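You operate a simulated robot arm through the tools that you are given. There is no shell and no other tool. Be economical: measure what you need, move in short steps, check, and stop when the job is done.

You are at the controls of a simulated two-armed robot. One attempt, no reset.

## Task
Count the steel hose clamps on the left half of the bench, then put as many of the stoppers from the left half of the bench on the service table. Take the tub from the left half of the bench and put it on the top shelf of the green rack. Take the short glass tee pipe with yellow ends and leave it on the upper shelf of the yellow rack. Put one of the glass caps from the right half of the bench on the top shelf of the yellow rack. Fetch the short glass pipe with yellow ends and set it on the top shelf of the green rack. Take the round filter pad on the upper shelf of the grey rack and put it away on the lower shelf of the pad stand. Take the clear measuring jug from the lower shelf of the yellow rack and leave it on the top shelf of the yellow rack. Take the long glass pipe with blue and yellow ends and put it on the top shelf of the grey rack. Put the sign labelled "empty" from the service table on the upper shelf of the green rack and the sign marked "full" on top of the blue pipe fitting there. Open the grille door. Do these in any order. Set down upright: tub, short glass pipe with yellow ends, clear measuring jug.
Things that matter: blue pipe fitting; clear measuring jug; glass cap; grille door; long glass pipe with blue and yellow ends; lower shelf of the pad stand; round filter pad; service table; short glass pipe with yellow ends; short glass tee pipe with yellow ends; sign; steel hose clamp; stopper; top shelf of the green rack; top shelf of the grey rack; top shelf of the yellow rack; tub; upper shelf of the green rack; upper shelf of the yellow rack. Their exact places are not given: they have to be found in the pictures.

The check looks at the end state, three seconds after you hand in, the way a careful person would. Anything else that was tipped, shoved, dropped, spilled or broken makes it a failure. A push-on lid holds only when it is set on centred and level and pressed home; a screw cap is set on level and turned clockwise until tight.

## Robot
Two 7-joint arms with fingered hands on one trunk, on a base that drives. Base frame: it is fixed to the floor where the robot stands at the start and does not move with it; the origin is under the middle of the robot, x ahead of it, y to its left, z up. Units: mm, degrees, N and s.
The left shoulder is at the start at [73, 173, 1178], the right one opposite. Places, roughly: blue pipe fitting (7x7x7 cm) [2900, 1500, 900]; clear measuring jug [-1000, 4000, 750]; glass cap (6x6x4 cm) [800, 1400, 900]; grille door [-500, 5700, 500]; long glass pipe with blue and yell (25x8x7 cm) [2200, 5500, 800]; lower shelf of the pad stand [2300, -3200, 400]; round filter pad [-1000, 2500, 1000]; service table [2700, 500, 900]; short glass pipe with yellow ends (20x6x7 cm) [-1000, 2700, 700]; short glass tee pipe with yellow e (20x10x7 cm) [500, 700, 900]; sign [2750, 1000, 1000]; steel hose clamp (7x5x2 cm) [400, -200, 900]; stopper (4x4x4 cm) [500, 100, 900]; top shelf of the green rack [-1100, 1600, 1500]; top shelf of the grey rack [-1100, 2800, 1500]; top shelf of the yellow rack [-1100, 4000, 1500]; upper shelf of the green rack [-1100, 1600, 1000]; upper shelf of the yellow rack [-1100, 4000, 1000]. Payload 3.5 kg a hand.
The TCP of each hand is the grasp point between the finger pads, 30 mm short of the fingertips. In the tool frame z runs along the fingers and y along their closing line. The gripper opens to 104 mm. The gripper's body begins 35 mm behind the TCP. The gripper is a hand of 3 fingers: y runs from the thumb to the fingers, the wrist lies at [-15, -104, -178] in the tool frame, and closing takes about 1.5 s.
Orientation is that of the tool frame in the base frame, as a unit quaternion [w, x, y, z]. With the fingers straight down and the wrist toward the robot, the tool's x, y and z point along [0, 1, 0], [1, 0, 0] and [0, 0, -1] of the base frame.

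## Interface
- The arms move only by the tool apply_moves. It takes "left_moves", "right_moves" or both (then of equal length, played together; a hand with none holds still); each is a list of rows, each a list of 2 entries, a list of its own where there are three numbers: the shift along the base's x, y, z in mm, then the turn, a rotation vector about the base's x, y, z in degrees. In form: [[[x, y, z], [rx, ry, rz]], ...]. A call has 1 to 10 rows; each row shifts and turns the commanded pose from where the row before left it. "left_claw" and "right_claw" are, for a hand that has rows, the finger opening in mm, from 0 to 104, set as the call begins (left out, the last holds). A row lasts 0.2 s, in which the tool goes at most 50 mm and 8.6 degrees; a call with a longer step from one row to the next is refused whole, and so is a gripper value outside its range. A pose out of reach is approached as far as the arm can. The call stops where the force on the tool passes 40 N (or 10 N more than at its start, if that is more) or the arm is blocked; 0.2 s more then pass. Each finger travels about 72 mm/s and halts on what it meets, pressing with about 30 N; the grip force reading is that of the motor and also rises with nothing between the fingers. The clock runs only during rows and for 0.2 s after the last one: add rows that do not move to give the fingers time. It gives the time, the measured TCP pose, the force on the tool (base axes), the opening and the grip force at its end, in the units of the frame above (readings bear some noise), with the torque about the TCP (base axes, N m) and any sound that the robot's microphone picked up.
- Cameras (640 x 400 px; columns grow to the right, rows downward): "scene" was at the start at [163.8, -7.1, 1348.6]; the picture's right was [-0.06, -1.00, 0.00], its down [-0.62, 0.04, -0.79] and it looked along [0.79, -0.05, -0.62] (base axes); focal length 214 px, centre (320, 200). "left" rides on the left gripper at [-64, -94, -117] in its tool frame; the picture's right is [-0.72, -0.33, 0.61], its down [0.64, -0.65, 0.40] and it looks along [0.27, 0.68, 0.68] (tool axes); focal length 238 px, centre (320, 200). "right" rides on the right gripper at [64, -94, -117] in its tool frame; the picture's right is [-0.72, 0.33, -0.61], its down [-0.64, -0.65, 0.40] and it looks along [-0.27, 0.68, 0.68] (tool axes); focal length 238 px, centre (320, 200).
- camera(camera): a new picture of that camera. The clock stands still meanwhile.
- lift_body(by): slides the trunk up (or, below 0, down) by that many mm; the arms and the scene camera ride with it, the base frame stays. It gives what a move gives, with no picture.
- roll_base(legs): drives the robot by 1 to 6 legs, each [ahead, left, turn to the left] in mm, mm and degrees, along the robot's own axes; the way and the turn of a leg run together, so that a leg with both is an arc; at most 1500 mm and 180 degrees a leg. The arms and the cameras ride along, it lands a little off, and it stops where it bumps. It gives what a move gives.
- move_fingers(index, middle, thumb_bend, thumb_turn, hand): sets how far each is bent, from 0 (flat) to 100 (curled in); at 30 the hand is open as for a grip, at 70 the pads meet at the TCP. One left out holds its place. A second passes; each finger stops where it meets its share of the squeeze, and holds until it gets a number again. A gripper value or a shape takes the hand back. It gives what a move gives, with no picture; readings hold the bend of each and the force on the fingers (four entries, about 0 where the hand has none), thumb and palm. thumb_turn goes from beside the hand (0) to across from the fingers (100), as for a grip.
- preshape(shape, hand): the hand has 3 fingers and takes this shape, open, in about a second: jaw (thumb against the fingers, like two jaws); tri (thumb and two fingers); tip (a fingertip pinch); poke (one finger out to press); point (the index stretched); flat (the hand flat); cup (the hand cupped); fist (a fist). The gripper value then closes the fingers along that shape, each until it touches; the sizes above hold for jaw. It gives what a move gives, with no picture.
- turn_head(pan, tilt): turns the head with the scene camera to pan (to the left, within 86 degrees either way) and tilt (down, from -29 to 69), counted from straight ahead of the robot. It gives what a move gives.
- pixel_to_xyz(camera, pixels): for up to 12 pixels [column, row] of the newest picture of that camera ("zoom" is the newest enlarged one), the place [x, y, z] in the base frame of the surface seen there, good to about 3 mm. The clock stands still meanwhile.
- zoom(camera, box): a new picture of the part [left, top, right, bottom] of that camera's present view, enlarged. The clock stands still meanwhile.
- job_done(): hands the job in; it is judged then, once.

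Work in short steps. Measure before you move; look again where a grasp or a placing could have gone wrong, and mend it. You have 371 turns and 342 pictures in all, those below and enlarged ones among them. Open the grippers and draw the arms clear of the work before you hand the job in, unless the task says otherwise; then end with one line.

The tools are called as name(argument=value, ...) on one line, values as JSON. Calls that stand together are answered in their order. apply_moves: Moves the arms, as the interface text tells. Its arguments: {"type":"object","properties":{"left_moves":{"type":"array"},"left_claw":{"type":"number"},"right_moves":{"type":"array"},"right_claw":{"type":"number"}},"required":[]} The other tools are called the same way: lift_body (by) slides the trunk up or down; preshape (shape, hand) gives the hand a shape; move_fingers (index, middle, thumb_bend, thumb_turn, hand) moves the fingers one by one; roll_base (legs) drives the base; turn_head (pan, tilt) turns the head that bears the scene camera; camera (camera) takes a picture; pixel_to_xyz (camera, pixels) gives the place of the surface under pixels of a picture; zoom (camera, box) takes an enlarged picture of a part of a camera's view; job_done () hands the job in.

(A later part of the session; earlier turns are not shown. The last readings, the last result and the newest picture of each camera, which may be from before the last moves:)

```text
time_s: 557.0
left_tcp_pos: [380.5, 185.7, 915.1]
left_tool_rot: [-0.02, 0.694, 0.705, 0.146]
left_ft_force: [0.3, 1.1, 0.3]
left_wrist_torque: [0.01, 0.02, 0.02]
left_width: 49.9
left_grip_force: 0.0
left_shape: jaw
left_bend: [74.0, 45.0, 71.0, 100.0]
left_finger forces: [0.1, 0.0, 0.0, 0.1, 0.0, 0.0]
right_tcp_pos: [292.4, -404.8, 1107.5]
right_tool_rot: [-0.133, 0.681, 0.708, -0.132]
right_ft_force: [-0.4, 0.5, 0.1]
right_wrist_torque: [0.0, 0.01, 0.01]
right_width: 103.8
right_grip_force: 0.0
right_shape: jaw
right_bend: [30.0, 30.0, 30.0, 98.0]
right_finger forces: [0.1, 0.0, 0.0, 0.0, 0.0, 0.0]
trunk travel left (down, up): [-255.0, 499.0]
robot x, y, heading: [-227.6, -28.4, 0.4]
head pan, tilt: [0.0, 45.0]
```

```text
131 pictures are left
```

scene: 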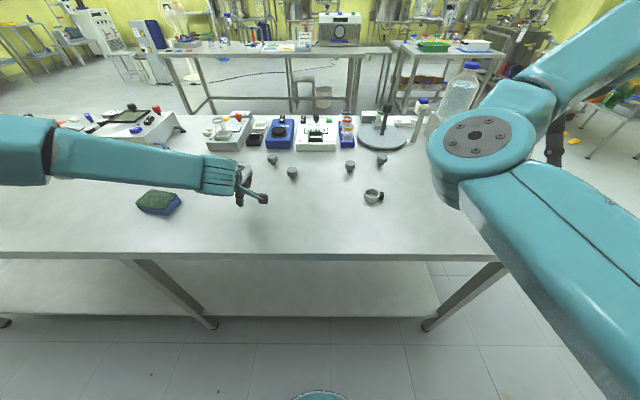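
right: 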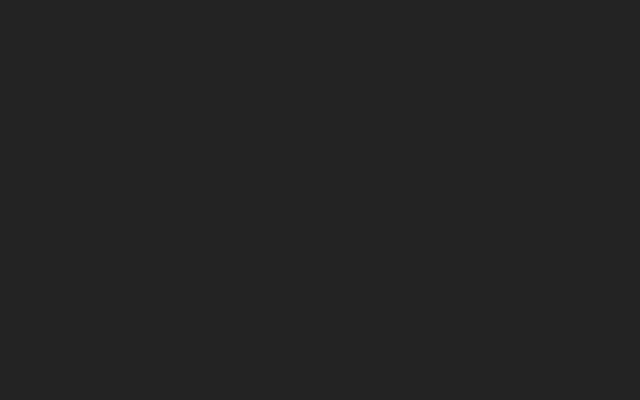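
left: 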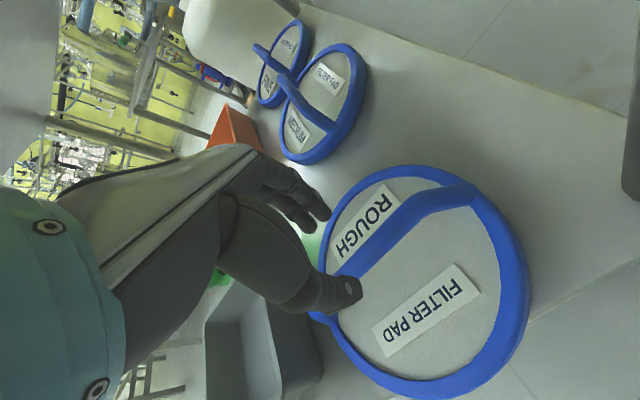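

I lift the left hand away from the bench and straighten both tools.

apply_moves(left_moves=[[[0, 0, 45], [0, 0, 0]], [[0, 0, 45], [-6.75, 5.1, -0.45]], [[0, 0, 30], [-6.75, 5.1, -0.45]], [[0, 0, 0], [0, 0, 0]]], right_moves=[[[0, 30, 0], [0, -7.3, 0]], [[0, 40, 0], [0, -7.3, 0]], [[0, 40, 0], [0, -7.3, 0]], [[0, 40, 0], [0, 0, 0]]], left_claw=70, right_claw=70)

camera(camera="scene")

pixel_to_xyz(camera="scene", pixels=[[272, 158], [292, 171], [350, 165], [381, 158], [370, 196], [382, 198], [320, 180]])

```text
time_s: 558.0
left_tcp_pos: [380.6, 187.5, 1035.3]
left_tool_rot: [0.001, 0.708, 0.707, -0.001]
left_ft_force: [0.2, 1.0, 0.4]
left_wrist_torque: [-0.01, -0.02, -0.02]
left_width: 69.5
left_grip_force: 0.1
left_shape: jaw
left_bend: [28.0, 38.0, 60.0, 100.0]
left_finger forces: [0.1, 0.0, 0.0, 0.0, 0.0, 0.1]
right_tcp_pos: [344.1, -287.9, 1095.4]
right_tool_rot: [0.004, 0.694, 0.72, 0.002]
right_ft_force: [-0.1, -0.3, -0.3]
right_wrist_torque: [-0.01, 0.02, 0.01]
right_width: 70.4
right_grip_force: 0.0
right_shape: jaw
right_bend: [28.0, 38.0, 60.0, 99.0]
right_finger forces: [0.0, 0.0, 0.0, 0.0, 0.0, 0.0]
right hand out of reach, approached as far as the arm can: row 2, 3, 4
trunk travel left (down, up): [-255.0, 499.0]
robot x, y, heading: [-229.8, -35.6, 0.5]
head pan, tilt: [0.0, 45.0]
```

```text
130 pictures are left
```

scene: 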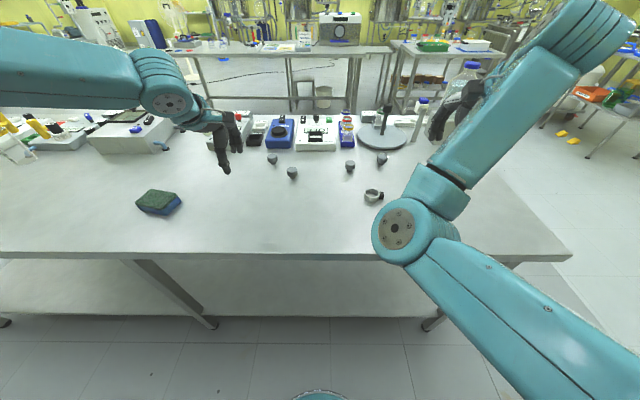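

```text
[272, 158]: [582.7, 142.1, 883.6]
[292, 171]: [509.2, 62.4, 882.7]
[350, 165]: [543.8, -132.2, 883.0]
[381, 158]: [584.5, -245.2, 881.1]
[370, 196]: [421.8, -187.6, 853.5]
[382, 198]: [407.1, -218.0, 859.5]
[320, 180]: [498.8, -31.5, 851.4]
```

Stoppers at A(583,142), B(509,62), C(544,-132), D(584,-245). I'll take A with the left and D with the right hand; roll forward 205 mm.

roll_base(legs=[[205, 0, -0.5]])

camera(camera="left")

camera(camera="right")

camera(camera="scene")

```text
time_s: 559.6
left_tcp_pos: [589.1, 182.5, 1034.8]
left_tool_rot: [0.0, 0.71, 0.704, -0.002]
left_ft_force: [0.6, -0.4, 0.4]
left_wrist_torque: [-0.02, 0.0, -0.01]
left_width: 69.8
left_grip_force: 0.0
left_shape: jaw
left_bend: [28.0, 38.0, 60.0, 100.0]
left_finger forces: [0.0, 0.0, 0.0, 0.0, 0.1, 0.1]
right_tcp_pos: [547.1, -293.2, 1096.0]
right_tool_rot: [0.004, 0.696, 0.718, 0.0]
right_ft_force: [1.1, 0.7, -0.3]
right_wrist_torque: [0.0, -0.01, 0.01]
right_width: 70.4
right_grip_force: 0.0
right_shape: jaw
right_bend: [28.0, 38.0, 60.0, 99.0]
right_finger forces: [0.1, 0.0, 0.1, 0.0, 0.1, 0.1]
trunk travel left (down, up): [-255.0, 499.0]
robot x, y, heading: [-20.2, -29.9, -0.1]
head pan, tilt: [0.0, 45.0]
```

```text
129 pictures are left
```

left: 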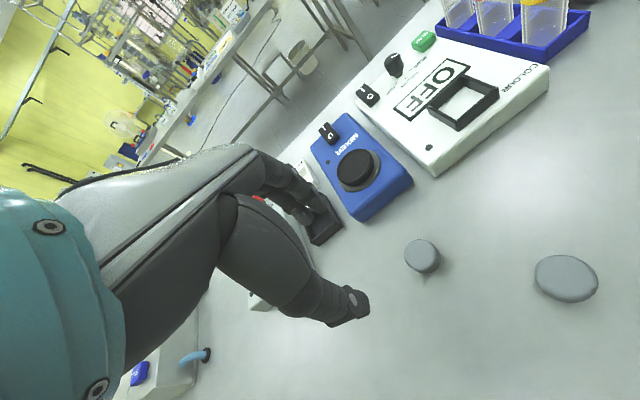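

```text
128 pictures are left
```

right: 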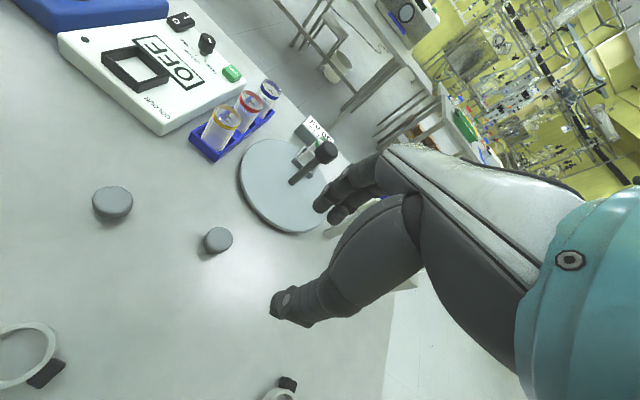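

```text
127 pictures are left
```

scene: 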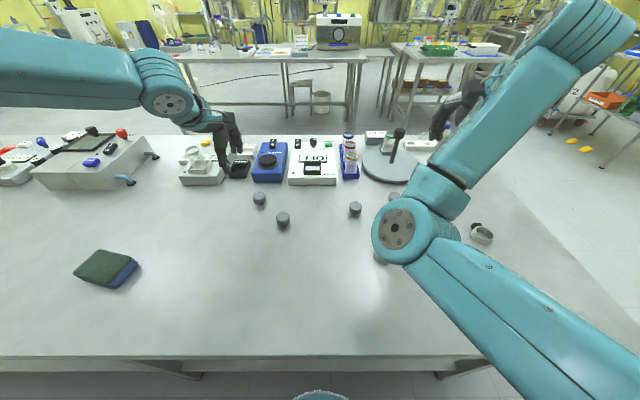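

pixel_to_xyz(camera="left", pixels=[[421, 255], [408, 255], [436, 258], [421, 241], [421, 270]])

pixel_to_xyz(camera="right", pixels=[[217, 240], [206, 242], [229, 238], [217, 230], [217, 250]])

```text
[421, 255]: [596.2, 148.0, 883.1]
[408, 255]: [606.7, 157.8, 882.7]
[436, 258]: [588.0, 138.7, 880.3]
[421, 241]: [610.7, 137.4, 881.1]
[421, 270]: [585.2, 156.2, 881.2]
```

```text
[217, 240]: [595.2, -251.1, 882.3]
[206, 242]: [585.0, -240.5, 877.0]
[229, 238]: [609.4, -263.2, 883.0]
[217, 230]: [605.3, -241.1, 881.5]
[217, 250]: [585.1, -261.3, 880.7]
```

pixel_to_xyz(camera="right", pixels=[[243, 185], [262, 220], [250, 205]])

apply_moves(left_moves=[[[4, -18, 0], [0, 0, 0]], [[4, -17, 0], [0, 0, 0]], [[0, 0, -40], [0, 0, 0]], [[0, 0, -40], [0, 0, 0]], [[0, 0, 0], [0, 0, 0]]], right_moves=[[[16, 14, -40], [0, 0, 0]], [[16, 14, -40], [0, 0, 0]], [[17, 13, -40], [0, 0, 0]], [[0, 0, -20], [0, 0, 0]], [[0, 0, 0], [0, 0, 0]]])

camera(camera="left")

camera(camera="right")

```text
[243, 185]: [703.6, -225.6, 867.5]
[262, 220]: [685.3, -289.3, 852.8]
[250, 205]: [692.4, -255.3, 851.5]
```

```text
time_s: 560.8
left_tcp_pos: [595.3, 147.4, 957.5]
left_tool_rot: [0.0, 0.71, 0.704, -0.001]
left_ft_force: [-0.6, 0.8, 0.1]
left_wrist_torque: [0.0, 0.03, -0.02]
left_width: 69.9
left_grip_force: 0.0
left_shape: jaw
left_bend: [28.0, 38.0, 60.0, 100.0]
left_finger forces: [0.0, 0.0, 0.0, 0.0, 0.1, 0.0]
right_tcp_pos: [595.4, -250.3, 954.9]
right_tool_rot: [0.005, 0.697, 0.717, 0.001]
right_ft_force: [1.2, -0.2, -0.3]
right_wrist_torque: [-0.02, 0.05, 0.03]
right_width: 70.2
right_grip_force: 0.0
right_shape: jaw
right_bend: [28.0, 38.0, 60.0, 99.0]
right_finger forces: [0.0, 0.0, 0.1, 0.1, 0.1, 0.1]
trunk travel left (down, up): [-255.0, 499.0]
robot x, y, heading: [-23.5, -28.9, -0.2]
head pan, tilt: [0.0, 45.0]
```

```text
126 pictures are left
```

left: 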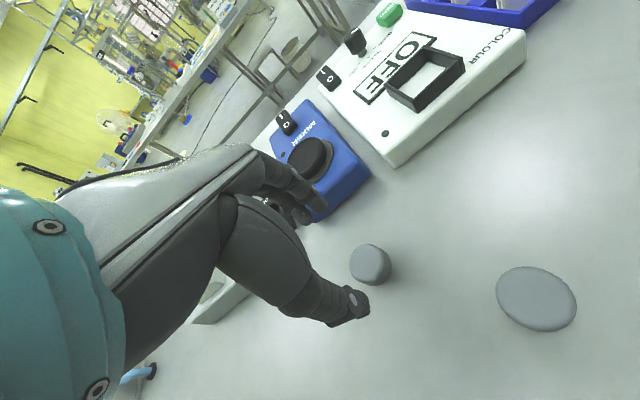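

```text
125 pictures are left
```

right: 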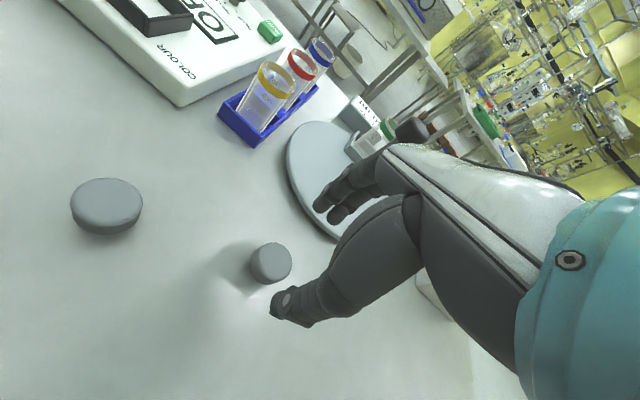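

Both are centred. Down ~66 mm to z≈890 and close both.

apply_moves(left_moves=[[[0, 0, -30], [0, 0, 0]], [[0, 0, -25], [0, 0, 0]], [[0, 0, -11], [0, 0, 0]], [[0, 0, 0], [0, 0, 0]]], right_moves=[[[0, -1, -30], [0, 0, 0]], [[0, 0, -25], [0, 0, 0]], [[0, 0, -9], [0, 0, 0]], [[0, 0, 0], [0, 0, 0]]])

apply_moves(left_moves=[[[0, 0, 0], [0, 0, 0]], [[0, 0, 0], [0, 0, 0]], [[0, 0, 0], [0, 0, 0]], [[0, 0, 0], [0, 0, 0]], [[0, 0, 0], [0, 0, 0]], [[0, 0, 0], [0, 0, 0]], [[0, 0, 0], [0, 0, 0]]], right_moves=[[[0, 0, 0], [0, 0, 0]], [[0, 0, 0], [0, 0, 0]], [[0, 0, 0], [0, 0, 0]], [[0, 0, 0], [0, 0, 0]], [[0, 0, 0], [0, 0, 0]], [[0, 0, 0], [0, 0, 0]], [[0, 0, 0], [0, 0, 0]]], left_claw=10, right_claw=10)

apply_moves(left_moves=[[[0, 0, 20], [0, 0, 0]], [[0, 0, 40], [0, 0, 0]], [[0, 0, 45], [0, 0, 0]], [[0, 0, 45], [0, 0, 0]], [[0, 0, 0], [0, 0, 0]]], right_moves=[[[0, 0, 20], [0, 0, 0]], [[0, 0, 40], [0, 0, 0]], [[0, 0, 45], [0, 0, 0]], [[0, 0, 45], [0, 0, 0]], [[0, 0, 0], [0, 0, 0]]])

camera(camera="left")

camera(camera="right")

```text
time_s: 561.8
left_tcp_pos: [588.7, 155.7, 896.4]
left_tool_rot: [0.0, 0.71, 0.704, -0.001]
left_ft_force: [-0.7, 0.1, 0.4]
left_wrist_torque: [-0.05, 0.0, 0.0]
left_width: 69.6
left_grip_force: 0.0
left_shape: jaw
left_bend: [28.0, 38.0, 60.0, 100.0]
left_finger forces: [0.1, 0.0, 0.0, 0.0, 0.0, 0.1]
left hand out of reach, approached as far as the arm can: row 2, 3
right_tcp_pos: [594.9, -252.2, 890.6]
right_tool_rot: [0.005, 0.696, 0.718, 0.001]
right_ft_force: [-1.2, -0.9, 0.7]
right_wrist_torque: [0.01, -0.02, 0.01]
right_width: 70.3
right_grip_force: 0.1
right_shape: jaw
right_bend: [28.0, 38.0, 60.0, 99.0]
right_finger forces: [0.0, 0.0, 0.1, 0.1, 0.0, 0.0]
trunk travel left (down, up): [-255.0, 499.0]
robot x, y, heading: [-23.6, -30.2, -0.1]
head pan, tilt: [0.0, 45.0]
```

```text
time_s: 563.4
left_tcp_pos: [588.4, 155.3, 897.0]
left_tool_rot: [0.001, 0.711, 0.704, -0.001]
left_ft_force: [-0.5, -0.2, 0.4]
left_wrist_torque: [-0.05, -0.03, -0.03]
left_width: 21.1
left_grip_force: 29.8
left_shape: jaw
left_bend: [74.0, 71.0, 75.0, 100.0]
left_finger forces: [19.3, 6.1, 0.1, 0.1, 22.1, 0.1]
right_tcp_pos: [595.8, -253.6, 891.5]
right_tool_rot: [0.004, 0.697, 0.717, 0.001]
right_ft_force: [-0.5, 0.7, 0.2]
right_wrist_torque: [-0.03, 0.0, 0.01]
right_width: 27.2
right_grip_force: 30.1
right_shape: jaw
right_bend: [74.0, 57.0, 74.0, 100.0]
right_finger forces: [17.6, 8.9, 0.0, 0.0, 26.4, 0.1]
trunk travel left (down, up): [-255.0, 499.0]
robot x, y, heading: [-23.6, -30.0, -0.1]
head pan, tilt: [0.0, 45.0]
```

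```text
time_s: 564.6
left_tcp_pos: [587.5, 156.2, 1045.7]
left_tool_rot: [0.0, 0.711, 0.703, -0.002]
left_ft_force: [0.1, 1.0, -0.9]
left_wrist_torque: [0.02, 0.0, -0.02]
left_width: 20.8
left_grip_force: 30.0
left_shape: jaw
left_bend: [74.0, 71.0, 75.0, 100.0]
left_finger forces: [19.5, 5.4, 0.1, 0.0, 22.0, 0.0]
right_tcp_pos: [597.7, -252.6, 1040.8]
right_tool_rot: [0.004, 0.697, 0.717, 0.0]
right_ft_force: [0.8, 0.3, 0.2]
right_wrist_torque: [0.02, 0.01, -0.01]
right_width: 27.1
right_grip_force: 30.3
right_shape: jaw
right_bend: [74.0, 57.0, 74.0, 100.0]
right_finger forces: [17.7, 9.3, 0.0, 0.1, 26.5, 0.1]
trunk travel left (down, up): [-255.0, 499.0]
robot x, y, heading: [-21.5, -30.2, -0.2]
head pan, tilt: [0.0, 45.0]
```

```text
124 pictures are left
```

left: 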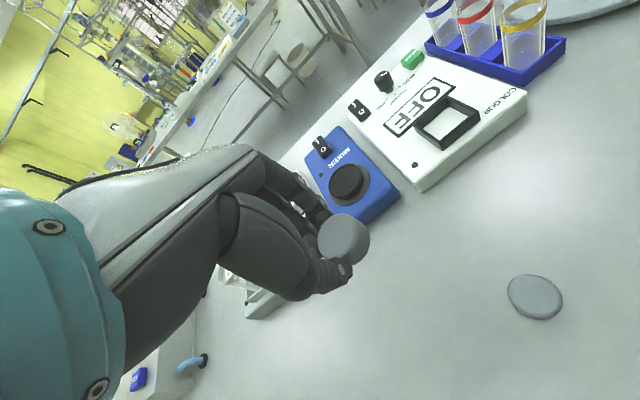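

```text
123 pictures are left
```

right: 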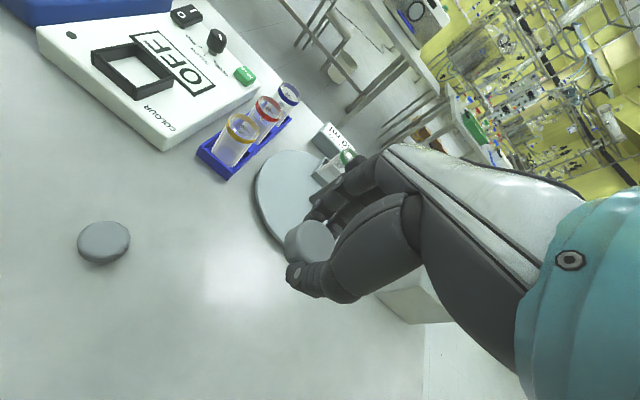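

Both stoppers are held. I back off, go round the bench's right end and toward the service table.

roll_base(legs=[[-330, 0, 0], [0, -1150, 0], [1400, 0, 0], [400, 0, 0]])

turn_head(pan=35, tilt=20)

camera(camera="scene")

```text
time_s: 580.9
left_tcp_pos: [2053.5, -1001.5, 1045.6]
left_tool_rot: [0.002, 0.709, 0.706, -0.001]
left_ft_force: [-1.0, 0.1, -1.1]
left_wrist_torque: [0.04, 0.0, 0.01]
left_width: 20.6
left_grip_force: 30.0
left_shape: jaw
left_bend: [74.0, 71.0, 75.0, 100.0]
left_finger forces: [19.5, 5.3, 0.0, 0.1, 22.0, 0.0]
right_tcp_pos: [2061.9, -1410.6, 1041.7]
right_tool_rot: [0.004, 0.696, 0.718, -0.001]
right_ft_force: [0.1, 0.1, 0.1]
right_wrist_torque: [0.01, 0.02, 0.03]
right_width: 27.2
right_grip_force: 30.5
right_shape: jaw
right_bend: [74.0, 57.0, 74.0, 100.0]
right_finger forces: [17.6, 9.4, 0.0, 0.1, 26.4, 0.0]
trunk travel left (down, up): [-255.0, 499.0]
robot x, y, heading: [1444.6, -1186.8, -0.1]
head pan, tilt: [0.0, 45.0]
```

```text
time_s: 581.9
left_tcp_pos: [2054.4, -1000.9, 1046.8]
left_tool_rot: [0.0, 0.709, 0.705, 0.0]
left_ft_force: [0.7, -0.4, -0.8]
left_wrist_torque: [0.01, 0.0, -0.02]
left_width: 20.4
left_grip_force: 30.6
left_shape: jaw
left_bend: [74.0, 71.0, 75.0, 100.0]
left_finger forces: [19.6, 5.3, 0.0, 0.1, 22.0, 0.0]
right_tcp_pos: [2062.6, -1409.4, 1041.7]
right_tool_rot: [0.005, 0.696, 0.718, -0.001]
right_ft_force: [-0.3, 0.2, 0.0]
right_wrist_torque: [0.01, 0.0, 0.02]
right_width: 27.1
right_grip_force: 29.7
right_shape: jaw
right_bend: [74.0, 57.0, 74.0, 100.0]
right_finger forces: [17.6, 9.4, 0.0, 0.0, 26.4, 0.0]
trunk travel left (down, up): [-255.0, 499.0]
robot x, y, heading: [1443.6, -1187.2, 0.2]
head pan, tilt: [35.0, 20.0]
```

```text
122 pictures are left
```

scene: 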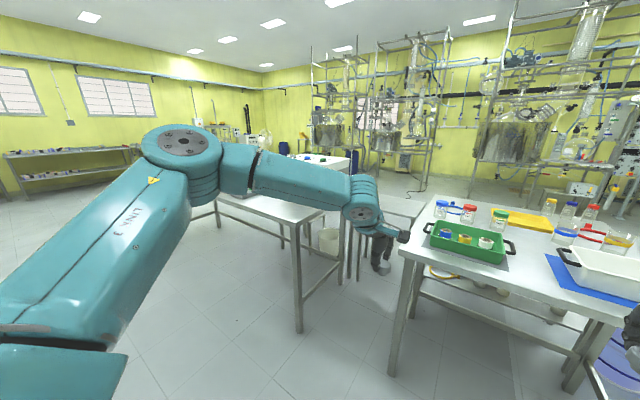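

pixel_to_xyz(camera="scene", pixels=[[465, 240], [420, 230], [395, 365], [300, 215], [250, 200], [330, 162], [298, 325], [217, 225], [310, 160]])

zoom(camera="scene", box=[210, 140, 370, 240])

```text
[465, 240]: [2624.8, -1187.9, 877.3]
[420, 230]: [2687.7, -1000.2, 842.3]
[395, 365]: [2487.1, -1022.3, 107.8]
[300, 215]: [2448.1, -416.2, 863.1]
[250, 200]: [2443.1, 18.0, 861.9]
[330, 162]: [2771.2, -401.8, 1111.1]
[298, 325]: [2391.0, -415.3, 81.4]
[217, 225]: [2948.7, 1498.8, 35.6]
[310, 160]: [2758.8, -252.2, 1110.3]
```

```text
4.00 times, centred on (290, 190) of scene
```

zoom: 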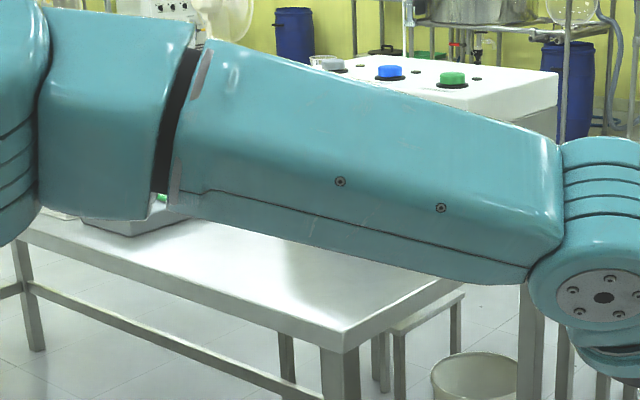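

The service table's front edge is x≈2375, y from -440 on, top z≈862. I drive level with its right part and look.

roll_base(legs=[[0, 1190, 0], [150, 0, 0]])

turn_head(pan=5, tilt=35)

camera(camera="scene")

turn_head(pan=45, tilt=30)

camera(camera="scene")

```text
time_s: 589.0
left_tcp_pos: [2201.5, 205.0, 1045.5]
left_tool_rot: [0.0, 0.709, 0.705, 0.0]
left_ft_force: [-0.7, -0.5, -1.0]
left_wrist_torque: [0.02, -0.01, -0.02]
left_width: 20.1
left_grip_force: 29.3
left_shape: jaw
left_bend: [74.0, 71.0, 75.0, 100.0]
left_finger forces: [19.6, 5.3, 0.0, 0.0, 21.9, 0.0]
right_tcp_pos: [2210.3, -204.0, 1040.9]
right_tool_rot: [0.004, 0.696, 0.718, 0.0]
right_ft_force: [0.4, -0.8, -0.6]
right_wrist_torque: [0.01, -0.01, 0.05]
right_width: 27.2
right_grip_force: 30.2
right_shape: jaw
right_bend: [74.0, 57.0, 74.0, 100.0]
right_finger forces: [17.6, 9.4, 0.0, 0.0, 26.4, 0.0]
trunk travel left (down, up): [-255.0, 499.0]
robot x, y, heading: [1591.4, 13.4, 0.1]
head pan, tilt: [35.0, 20.0]
```

```text
time_s: 590.0
left_tcp_pos: [2200.8, 203.9, 1045.4]
left_tool_rot: [0.001, 0.709, 0.705, 0.0]
left_ft_force: [-0.2, -0.3, -0.4]
left_wrist_torque: [0.04, 0.0, 0.01]
left_width: 20.5
left_grip_force: 30.2
left_shape: jaw
left_bend: [74.0, 71.0, 75.0, 100.0]
left_finger forces: [19.6, 5.2, 0.0, 0.0, 22.0, 0.0]
right_tcp_pos: [2210.6, -204.0, 1041.5]
right_tool_rot: [0.005, 0.695, 0.719, 0.0]
right_ft_force: [0.4, -0.2, 0.3]
right_wrist_torque: [-0.01, -0.03, -0.01]
right_width: 27.4
right_grip_force: 29.9
right_shape: jaw
right_bend: [74.0, 57.0, 74.0, 100.0]
right_finger forces: [17.6, 9.4, 0.0, 0.0, 26.4, 0.0]
trunk travel left (down, up): [-255.0, 499.0]
robot x, y, heading: [1588.1, 19.0, -0.1]
head pan, tilt: [5.0, 35.0]
```

```text
120 pictures are left
```

scene: 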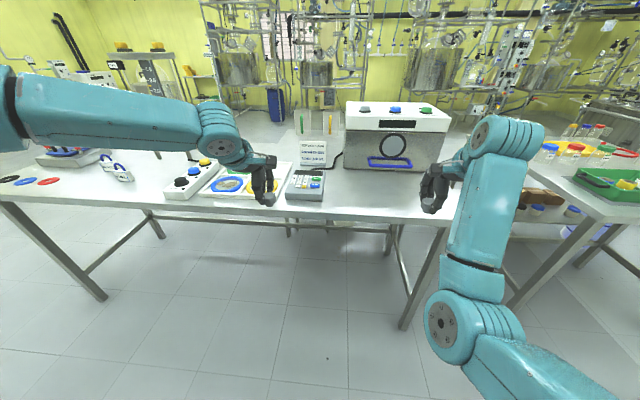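

```text
time_s: 591.0
left_tcp_pos: [2200.4, 204.9, 1046.0]
left_tool_rot: [0.0, 0.709, 0.705, 0.0]
left_ft_force: [0.1, 0.3, -0.2]
left_wrist_torque: [-0.01, 0.01, -0.01]
left_width: 20.3
left_grip_force: 30.1
left_shape: jaw
left_bend: [74.0, 71.0, 75.0, 100.0]
left_finger forces: [19.6, 5.2, 0.0, 0.0, 21.9, 0.0]
right_tcp_pos: [2209.3, -204.7, 1042.2]
right_tool_rot: [0.003, 0.695, 0.719, 0.0]
right_ft_force: [-0.1, 0.9, 0.2]
right_wrist_torque: [0.02, -0.03, 0.03]
right_width: 26.9
right_grip_force: 30.0
right_shape: jaw
right_bend: [74.0, 57.0, 74.0, 100.0]
right_finger forces: [17.6, 9.3, 0.0, 0.0, 26.4, 0.0]
trunk travel left (down, up): [-255.0, 499.0]
robot x, y, heading: [1593.7, 18.3, 0.3]
head pan, tilt: [45.0, 30.0]
```

```text
119 pictures are left
```

scene: 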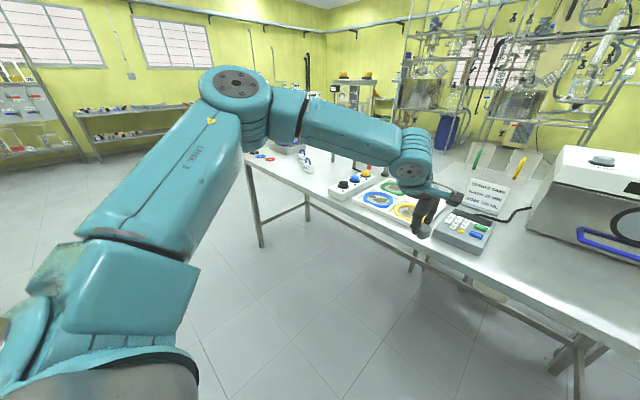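

I look again straight ahead, enlarged, to choose free spots.

turn_head(pan=5, tilt=35)

zoom(camera="scene", box=[80, 120, 240, 220])

zoom(camera="scene", box=[230, 120, 450, 240])

pixel_to_xyz(camera="zoom", pixels=[[330, 230], [420, 230], [520, 230], [330, 150], [260, 215], [430, 150], [590, 200], [180, 215], [550, 290]])

```text
time_s: 592.1
left_tcp_pos: [2200.8, 205.3, 1046.1]
left_tool_rot: [0.001, 0.709, 0.705, -0.001]
left_ft_force: [-0.1, -0.7, -0.1]
left_wrist_torque: [0.02, -0.02, 0.01]
left_width: 20.5
left_grip_force: 29.5
left_shape: jaw
left_bend: [74.0, 71.0, 75.0, 100.0]
left_finger forces: [19.6, 5.4, 0.1, 0.0, 22.0, 0.1]
right_tcp_pos: [2210.4, -204.3, 1042.0]
right_tool_rot: [0.005, 0.695, 0.719, 0.0]
right_ft_force: [-0.6, -0.7, 0.5]
right_wrist_torque: [0.0, -0.03, 0.0]
right_width: 26.7
right_grip_force: 29.9
right_shape: jaw
right_bend: [74.0, 57.0, 74.0, 100.0]
right_finger forces: [17.6, 9.5, 0.0, 0.0, 26.4, 0.0]
trunk travel left (down, up): [-255.0, 499.0]
robot x, y, heading: [1591.3, 16.5, 0.2]
head pan, tilt: [5.0, 35.0]
```

```text
4.00 times, centred on (160, 170) of scene
```

zoom: 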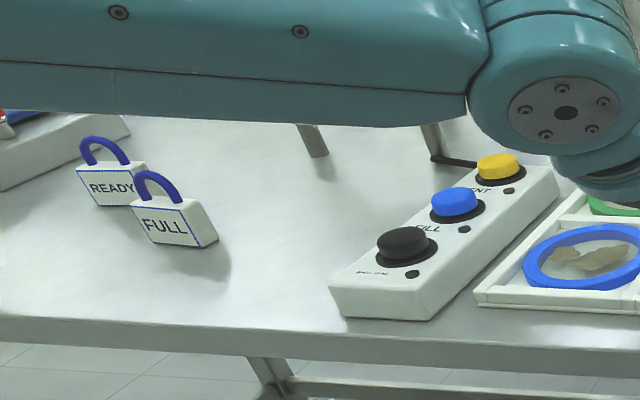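

```text
2.91 times, centred on (340, 180) of scene
```

zoom: 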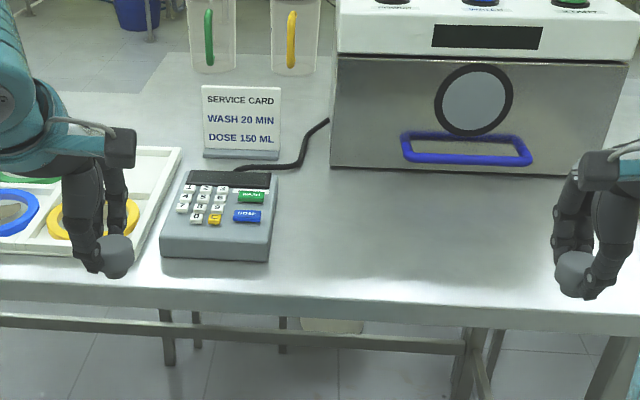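

```text
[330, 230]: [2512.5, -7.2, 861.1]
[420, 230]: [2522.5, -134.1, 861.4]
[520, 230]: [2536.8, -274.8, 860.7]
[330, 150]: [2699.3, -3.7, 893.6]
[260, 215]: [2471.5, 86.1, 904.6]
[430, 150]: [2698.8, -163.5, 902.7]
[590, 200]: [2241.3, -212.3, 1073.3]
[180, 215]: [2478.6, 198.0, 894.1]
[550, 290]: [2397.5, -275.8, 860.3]
```

Free area x 2400–2690, y +50…-400. I drive in so the right hand is above (2500,-270), and bring the left hand inward to y≈-20.

roll_base(legs=[[285, -70, 0]])

apply_moves(left_moves=[[[0, -40, 0], [0, 0, 0]], [[0, -40, 0], [0, 0, 0]], [[0, -40, 0], [0, 0, 0]], [[0, -35, 0], [0, 0, 0]], [[0, 0, 0], [0, 0, 0]]], right_moves=[[[0, 0, -40], [0, 0, 0]], [[0, 0, -40], [0, 0, 0]], [[0, 0, -25], [0, 0, 0]], [[0, 0, -20], [0, 0, 0]], [[0, 0, 0], [0, 0, 0]]])

camera(camera="scene")

camera(camera="right")

```text
time_s: 594.1
left_tcp_pos: [2485.8, 136.1, 1046.5]
left_tool_rot: [0.0, 0.709, 0.706, -0.001]
left_ft_force: [1.0, 1.3, 0.2]
left_wrist_torque: [0.01, 0.01, -0.01]
left_width: 20.6
left_grip_force: 30.1
left_shape: jaw
left_bend: [74.0, 71.0, 75.0, 100.0]
left_finger forces: [19.7, 5.3, 0.1, 0.1, 21.9, 0.0]
right_tcp_pos: [2494.9, -272.4, 1041.5]
right_tool_rot: [0.004, 0.695, 0.719, 0.0]
right_ft_force: [-0.7, 0.1, -0.1]
right_wrist_torque: [-0.01, 0.02, -0.03]
right_width: 26.9
right_grip_force: 29.7
right_shape: jaw
right_bend: [74.0, 57.0, 74.0, 100.0]
right_finger forces: [17.7, 9.4, 0.1, 0.0, 26.4, 0.1]
trunk travel left (down, up): [-255.0, 499.0]
robot x, y, heading: [1872.5, -53.9, 0.0]
head pan, tilt: [5.0, 35.0]
```

```text
time_s: 595.3
left_tcp_pos: [2466.0, 76.1, 1039.1]
left_tool_rot: [0.001, 0.709, 0.705, -0.002]
left_ft_force: [0.3, -0.1, -0.4]
left_wrist_torque: [0.02, 0.01, -0.02]
left_width: 20.0
left_grip_force: 30.2
left_shape: jaw
left_bend: [74.0, 71.0, 75.0, 100.0]
left_finger forces: [20.1, 5.1, 0.1, 0.0, 21.8, 0.0]
left hand out of reach, approached as far as the arm can: row 2, 3, 4
right_tcp_pos: [2495.0, -272.5, 917.0]
right_tool_rot: [0.004, 0.695, 0.719, 0.0]
right_ft_force: [0.0, 0.4, -0.3]
right_wrist_torque: [-0.02, -0.02, 0.02]
right_width: 27.1
right_grip_force: 29.3
right_shape: jaw
right_bend: [74.0, 57.0, 74.0, 100.0]
right_finger forces: [17.6, 9.7, 0.0, 0.1, 26.3, 0.0]
trunk travel left (down, up): [-255.0, 499.0]
robot x, y, heading: [1881.0, -54.4, 0.1]
head pan, tilt: [5.0, 35.0]
```

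```text
116 pictures are left
```

scene: 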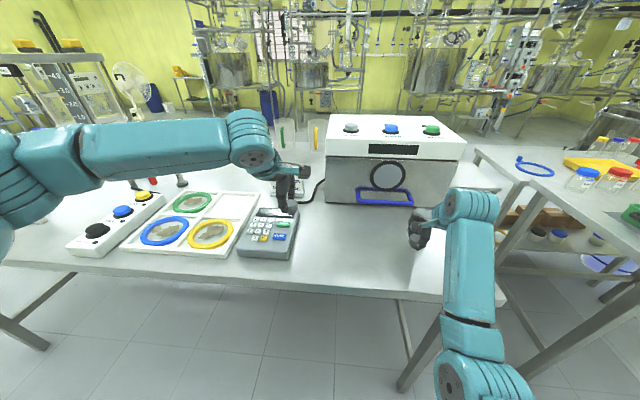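

```text
115 pictures are left
```

right: 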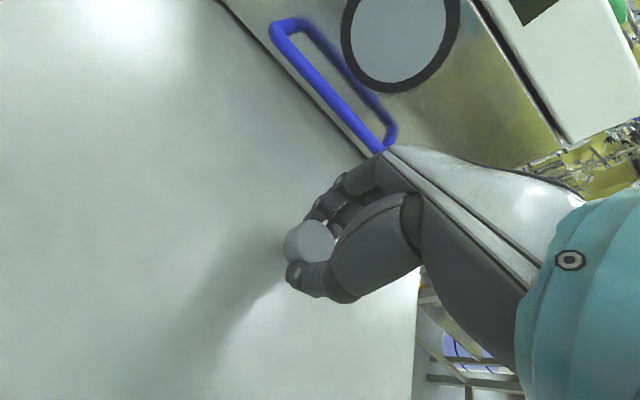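

Right: lower the last ~16 mm with small steps and release.

apply_moves(right_moves=[[[0, 0, -10], [0, 0, 0]], [[0, 0, -3], [0, 0, 0]], [[0, 0, -2], [0, 0, 0]], [[0, 0, -2], [0, 0, 0]], [[0, 0, 0], [0, 0, 0]]])

apply_moves(right_moves=[[[0, 0, 0], [0, 0, 0]], [[0, 0, 0], [0, 0, 0]], [[0, 0, 0], [0, 0, 0]], [[0, 0, 0], [0, 0, 0]], [[0, 0, 20], [0, 0, 0]], [[0, 0, 40], [0, 0, 0]], [[0, 0, 45], [0, 0, 0]], [[0, 0, 45], [0, 0, 0]]], right_claw=70)

camera(camera="right")

```text
time_s: 596.5
left_tcp_pos: [2465.7, 76.3, 1038.9]
left_tool_rot: [0.001, 0.709, 0.705, -0.001]
left_ft_force: [-0.3, 0.2, -0.5]
left_wrist_torque: [-0.05, 0.02, 0.02]
left_width: 20.2
left_grip_force: 30.0
left_shape: jaw
left_bend: [74.0, 71.0, 75.0, 100.0]
left_finger forces: [20.1, 5.1, 0.0, 0.1, 21.8, 0.0]
right_tcp_pos: [2495.4, -272.6, 900.7]
right_tool_rot: [0.007, 0.695, 0.719, 0.001]
right_ft_force: [0.1, -0.1, 7.5]
right_wrist_torque: [-0.01, 0.0, 0.01]
right_width: 27.6
right_grip_force: 30.1
right_shape: jaw
right_bend: [74.0, 57.0, 74.0, 100.0]
right_finger forces: [18.6, 10.6, 0.0, 0.0, 28.1, 0.0]
trunk travel left (down, up): [-255.0, 499.0]
robot x, y, heading: [1877.4, -52.4, 0.0]
head pan, tilt: [5.0, 35.0]
```

```text
time_s: 598.3
left_tcp_pos: [2466.2, 76.5, 1040.0]
left_tool_rot: [0.001, 0.708, 0.706, -0.001]
left_ft_force: [0.1, -0.3, -0.3]
left_wrist_torque: [-0.02, -0.01, -0.03]
left_width: 20.4
left_grip_force: 30.0
left_shape: jaw
left_bend: [74.0, 71.0, 75.0, 100.0]
left_finger forces: [20.2, 5.1, 0.0, 0.0, 21.8, 0.1]
right_tcp_pos: [2493.3, -273.0, 1049.1]
right_tool_rot: [0.004, 0.695, 0.719, 0.0]
right_ft_force: [-0.7, 0.3, -0.9]
right_wrist_torque: [-0.01, 0.0, 0.01]
right_width: 69.4
right_grip_force: 0.1
right_shape: jaw
right_bend: [28.0, 38.0, 60.0, 100.0]
right_finger forces: [0.0, 0.1, 0.0, 0.0, 0.0, 0.0]
trunk travel left (down, up): [-255.0, 499.0]
robot x, y, heading: [1875.0, -52.0, 0.1]
head pan, tilt: [5.0, 35.0]
```

```text
114 pictures are left
```

right: 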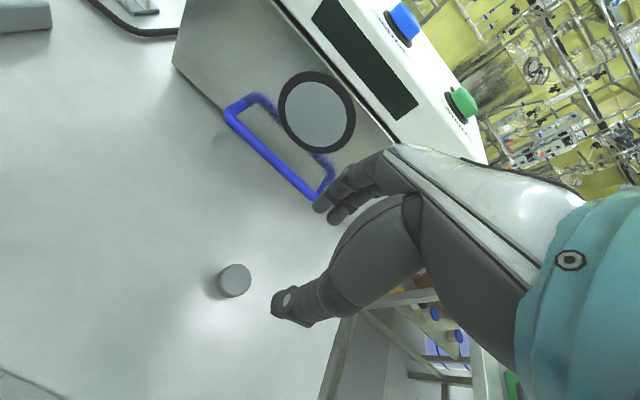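

First stopper stands. I shift the base right 160 mm and set the second one down with the left hand.

roll_base(legs=[[20, -160, 0]])

apply_moves(left_moves=[[[0, 0, -45], [0, 0, 0]], [[0, 0, -45], [0, 0, 0]], [[0, 0, -25], [0, 0, 0]], [[0, 0, -8], [0, 0, 0]], [[0, 0, -3], [0, 0, 0]], [[0, 0, -3], [0, 0, 0]], [[0, 0, 0], [0, 0, 0]]])

camera(camera="left")

```text
time_s: 599.8
left_tcp_pos: [2486.5, -84.5, 1037.5]
left_tool_rot: [0.001, 0.708, 0.706, -0.001]
left_ft_force: [0.2, -1.0, 0.5]
left_wrist_torque: [0.02, 0.0, 0.01]
left_width: 20.2
left_grip_force: 30.2
left_shape: jaw
left_bend: [74.0, 71.0, 75.0, 100.0]
left_finger forces: [20.1, 5.2, 0.0, 0.0, 21.7, 0.1]
right_tcp_pos: [2515.3, -433.4, 1048.6]
right_tool_rot: [0.004, 0.696, 0.718, 0.001]
right_ft_force: [0.1, -0.3, -0.1]
right_wrist_torque: [0.03, 0.0, 0.01]
right_width: 69.7
right_grip_force: 0.0
right_shape: jaw
right_bend: [28.0, 38.0, 60.0, 100.0]
right_finger forces: [0.0, 0.1, 0.0, 0.0, 0.0, 0.0]
trunk travel left (down, up): [-255.0, 499.0]
robot x, y, heading: [1893.4, -211.9, 0.1]
head pan, tilt: [5.0, 35.0]
```

```text
time_s: 601.4
left_tcp_pos: [2473.6, -60.5, 920.1]
left_tool_rot: [0.001, 0.708, 0.706, -0.002]
left_ft_force: [0.9, 1.3, 0.3]
left_wrist_torque: [0.01, 0.02, 0.01]
left_width: 19.9
left_grip_force: 30.2
left_shape: jaw
left_bend: [74.0, 72.0, 76.0, 100.0]
left_finger forces: [20.1, 4.4, 0.1, 0.0, 21.6, 0.0]
left hand out of reach, approached as far as the arm can: row 1, 2, 3, 4
right_tcp_pos: [2513.6, -432.0, 1049.0]
right_tool_rot: [0.004, 0.695, 0.719, 0.001]
right_ft_force: [-0.8, -0.6, -0.5]
right_wrist_torque: [-0.03, 0.01, -0.01]
right_width: 69.7
right_grip_force: 0.1
right_shape: jaw
right_bend: [28.0, 38.0, 60.0, 100.0]
right_finger forces: [0.1, 0.0, 0.0, 0.0, 0.0, 0.0]
trunk travel left (down, up): [-255.0, 499.0]
robot x, y, heading: [1897.3, -212.9, 0.3]
head pan, tilt: [5.0, 35.0]
```

```text
113 pictures are left
```

left: 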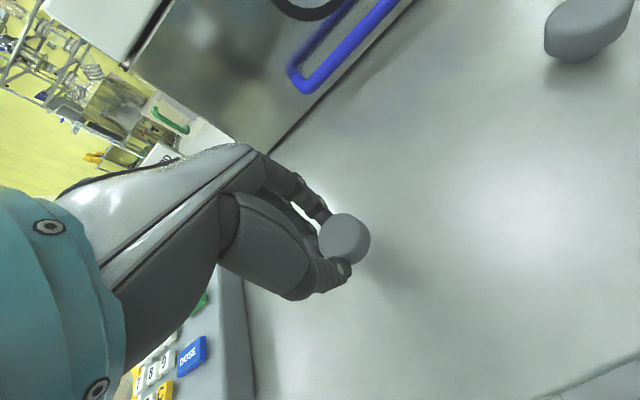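

I lower the rest with the trunk.

lift_body(by=-12)

lift_body(by=-3)

```text
time_s: 602.0
left_tcp_pos: [2475.0, -63.9, 905.4]
left_tool_rot: [0.003, 0.708, 0.706, -0.001]
left_ft_force: [0.6, 0.4, 2.9]
left_wrist_torque: [-0.03, -0.06, 0.0]
left_width: 20.2
left_grip_force: 29.7
left_shape: jaw
left_bend: [74.0, 72.0, 76.0, 100.0]
left_finger forces: [21.4, 5.0, 0.1, 0.0, 22.3, 0.0]
right_tcp_pos: [2514.4, -432.2, 1038.1]
right_tool_rot: [0.004, 0.696, 0.718, 0.0]
right_ft_force: [-0.6, 0.8, -0.6]
right_wrist_torque: [0.0, 0.03, 0.01]
right_width: 69.5
right_grip_force: 0.1
right_shape: jaw
right_bend: [28.0, 38.0, 60.0, 100.0]
right_finger forces: [0.0, 0.0, 0.0, 0.0, 0.0, 0.0]
trunk travel left (down, up): [-243.0, 511.0]
robot x, y, heading: [1895.4, -211.5, 0.3]
head pan, tilt: [5.0, 35.0]
```

```text
time_s: 602.5
left_tcp_pos: [2474.6, -64.1, 904.5]
left_tool_rot: [0.004, 0.708, 0.706, 0.0]
left_ft_force: [0.1, 0.9, 15.3]
left_wrist_torque: [0.0, -0.06, 0.03]
left_width: 20.5
left_grip_force: 29.5
left_shape: jaw
left_bend: [74.0, 72.0, 76.0, 100.0]
left_finger forces: [22.9, 5.9, 0.0, 0.0, 24.7, 0.0]
right_tcp_pos: [2514.9, -430.9, 1035.3]
right_tool_rot: [0.005, 0.695, 0.719, 0.001]
right_ft_force: [0.3, 0.1, -0.1]
right_wrist_torque: [0.01, 0.01, -0.01]
right_width: 69.5
right_grip_force: 0.1
right_shape: jaw
right_bend: [28.0, 38.0, 60.0, 100.0]
right_finger forces: [0.1, 0.0, 0.0, 0.0, 0.0, 0.0]
trunk travel left (down, up): [-240.0, 514.0]
robot x, y, heading: [1891.6, -212.6, 0.2]
head pan, tilt: [5.0, 35.0]
```

Down firmly. Open and lift by the trunk.

apply_moves(left_moves=[[[0, 0, 0], [0, 0, 0]], [[0, 0, 0], [0, 0, 0]], [[0, 0, 0], [0, 0, 0]], [[0, 0, 0], [0, 0, 0]]], left_claw=60)

lift_body(by=150)

camera(camera="left")

camera(camera="scene")

```text
time_s: 603.5
left_tcp_pos: [2474.3, -62.3, 901.7]
left_tool_rot: [0.001, 0.708, 0.706, -0.001]
left_ft_force: [0.5, -0.4, -0.8]
left_wrist_torque: [0.0, -0.01, -0.02]
left_width: 59.6
left_grip_force: 0.1
left_shape: jaw
left_bend: [74.0, 42.0, 66.0, 100.0]
left_finger forces: [0.0, 0.0, 0.0, 0.0, 0.0, 0.0]
right_tcp_pos: [2514.7, -431.1, 1034.2]
right_tool_rot: [0.005, 0.695, 0.719, 0.001]
right_ft_force: [0.4, 0.2, 0.5]
right_wrist_torque: [0.02, 0.01, -0.01]
right_width: 69.4
right_grip_force: 0.1
right_shape: jaw
right_bend: [28.0, 38.0, 60.0, 100.0]
right_finger forces: [0.0, 0.0, 0.1, 0.1, 0.0, 0.0]
trunk travel left (down, up): [-240.0, 514.0]
robot x, y, heading: [1894.9, -212.7, -0.1]
head pan, tilt: [5.0, 35.0]
```

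```text
time_s: 605.2
left_tcp_pos: [2458.6, -63.1, 1108.3]
left_tool_rot: [0.039, 0.708, 0.704, 0.036]
left_ft_force: [0.1, 0.2, 0.8]
left_wrist_torque: [0.02, 0.02, -0.02]
left_width: 59.7
left_grip_force: 0.1
left_shape: jaw
left_bend: [74.0, 42.0, 66.0, 100.0]
left_finger forces: [0.1, 0.0, 0.0, 0.0, 0.1, 0.0]
right_tcp_pos: [2516.1, -432.5, 1185.2]
right_tool_rot: [0.004, 0.695, 0.719, -0.001]
right_ft_force: [0.7, 0.0, -0.5]
right_wrist_torque: [0.0, -0.04, 0.01]
right_width: 69.4
right_grip_force: 0.1
right_shape: jaw
right_bend: [28.0, 38.0, 60.0, 100.0]
right_finger forces: [0.1, 0.0, 0.1, 0.0, 0.0, 0.0]
trunk travel left (down, up): [-390.0, 364.0]
robot x, y, heading: [1894.2, -214.7, 0.2]
head pan, tilt: [5.0, 35.0]
```

```text
112 pictures are left
```

left: 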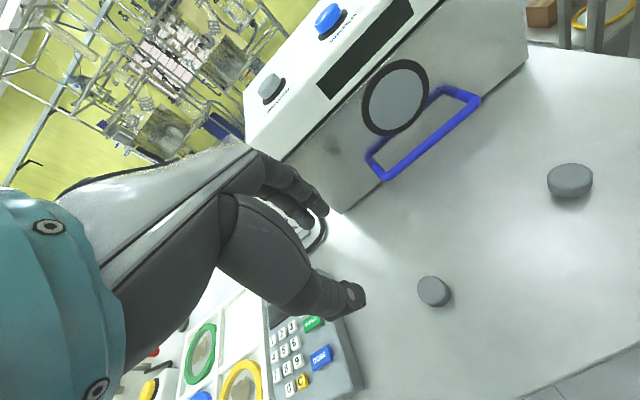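

```text
111 pictures are left
```

scene: 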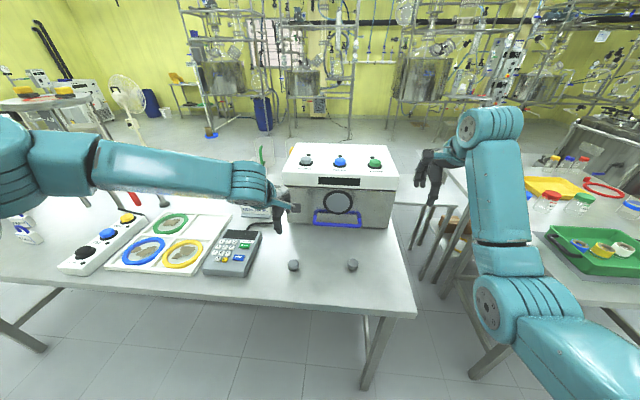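

Both stoppers stand on the service table. Now the signs: I back off and drive left to y≈850.

roll_base(legs=[[-200, 0, 0], [0, 1050, 0]])

turn_head(pan=15, tilt=35)

camera(camera="scene")

zoom(camera="scene", box=[180, 110, 420, 250])

```text
time_s: 611.8
left_tcp_pos: [2262.9, 985.4, 1108.1]
left_tool_rot: [0.039, 0.709, 0.703, 0.036]
left_ft_force: [0.2, -0.5, -0.5]
left_wrist_torque: [-0.02, -0.02, 0.0]
left_width: 59.8
left_grip_force: 0.2
left_shape: jaw
left_bend: [74.0, 42.0, 66.0, 100.0]
left_finger forces: [0.1, 0.0, 0.0, 0.0, 0.1, 0.1]
right_tcp_pos: [2316.5, 615.7, 1184.8]
right_tool_rot: [0.005, 0.697, 0.717, 0.0]
right_ft_force: [-0.3, -0.4, 0.4]
right_wrist_torque: [-0.01, 0.01, -0.01]
right_width: 69.5
right_grip_force: 0.1
right_shape: jaw
right_bend: [28.0, 38.0, 60.0, 100.0]
right_finger forces: [0.0, 0.0, 0.0, 0.0, 0.1, 0.0]
trunk travel left (down, up): [-390.0, 364.0]
robot x, y, heading: [1699.1, 842.5, -0.1]
head pan, tilt: [5.0, 35.0]
```

```text
time_s: 612.5
left_tcp_pos: [2262.9, 986.3, 1108.1]
left_tool_rot: [0.039, 0.709, 0.703, 0.036]
left_ft_force: [0.0, 0.0, 0.1]
left_wrist_torque: [0.02, 0.01, 0.01]
left_width: 59.7
left_grip_force: 0.1
left_shape: jaw
left_bend: [74.0, 42.0, 66.0, 100.0]
left_finger forces: [0.0, 0.0, 0.0, 0.0, 0.0, 0.0]
right_tcp_pos: [2315.7, 616.0, 1183.7]
right_tool_rot: [0.005, 0.697, 0.717, 0.001]
right_ft_force: [0.2, -0.1, 0.0]
right_wrist_torque: [-0.01, 0.0, -0.02]
right_width: 69.5
right_grip_force: 0.0
right_shape: jaw
right_bend: [28.0, 38.0, 60.0, 100.0]
right_finger forces: [0.0, 0.0, 0.1, 0.0, 0.1, 0.1]
trunk travel left (down, up): [-390.0, 364.0]
robot x, y, heading: [1696.8, 837.8, -0.3]
head pan, tilt: [15.0, 35.0]
```

```text
110 pictures are left
```

scene: 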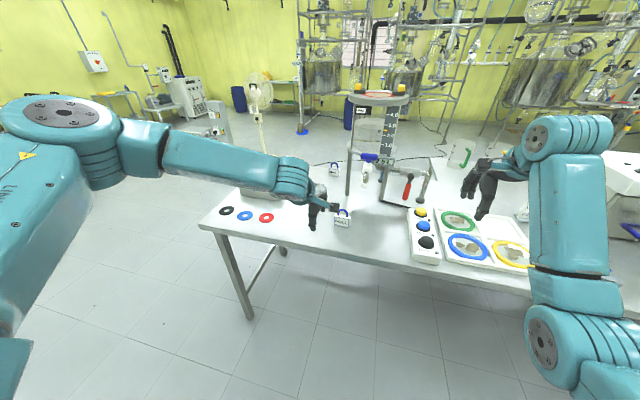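

```text
2.67 times, centred on (300, 180) of scene
```

zoom: 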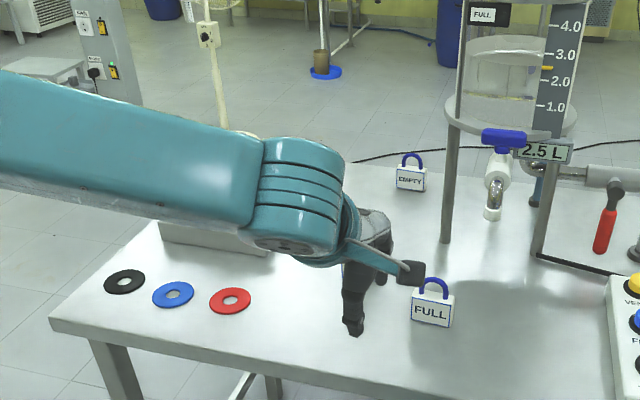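

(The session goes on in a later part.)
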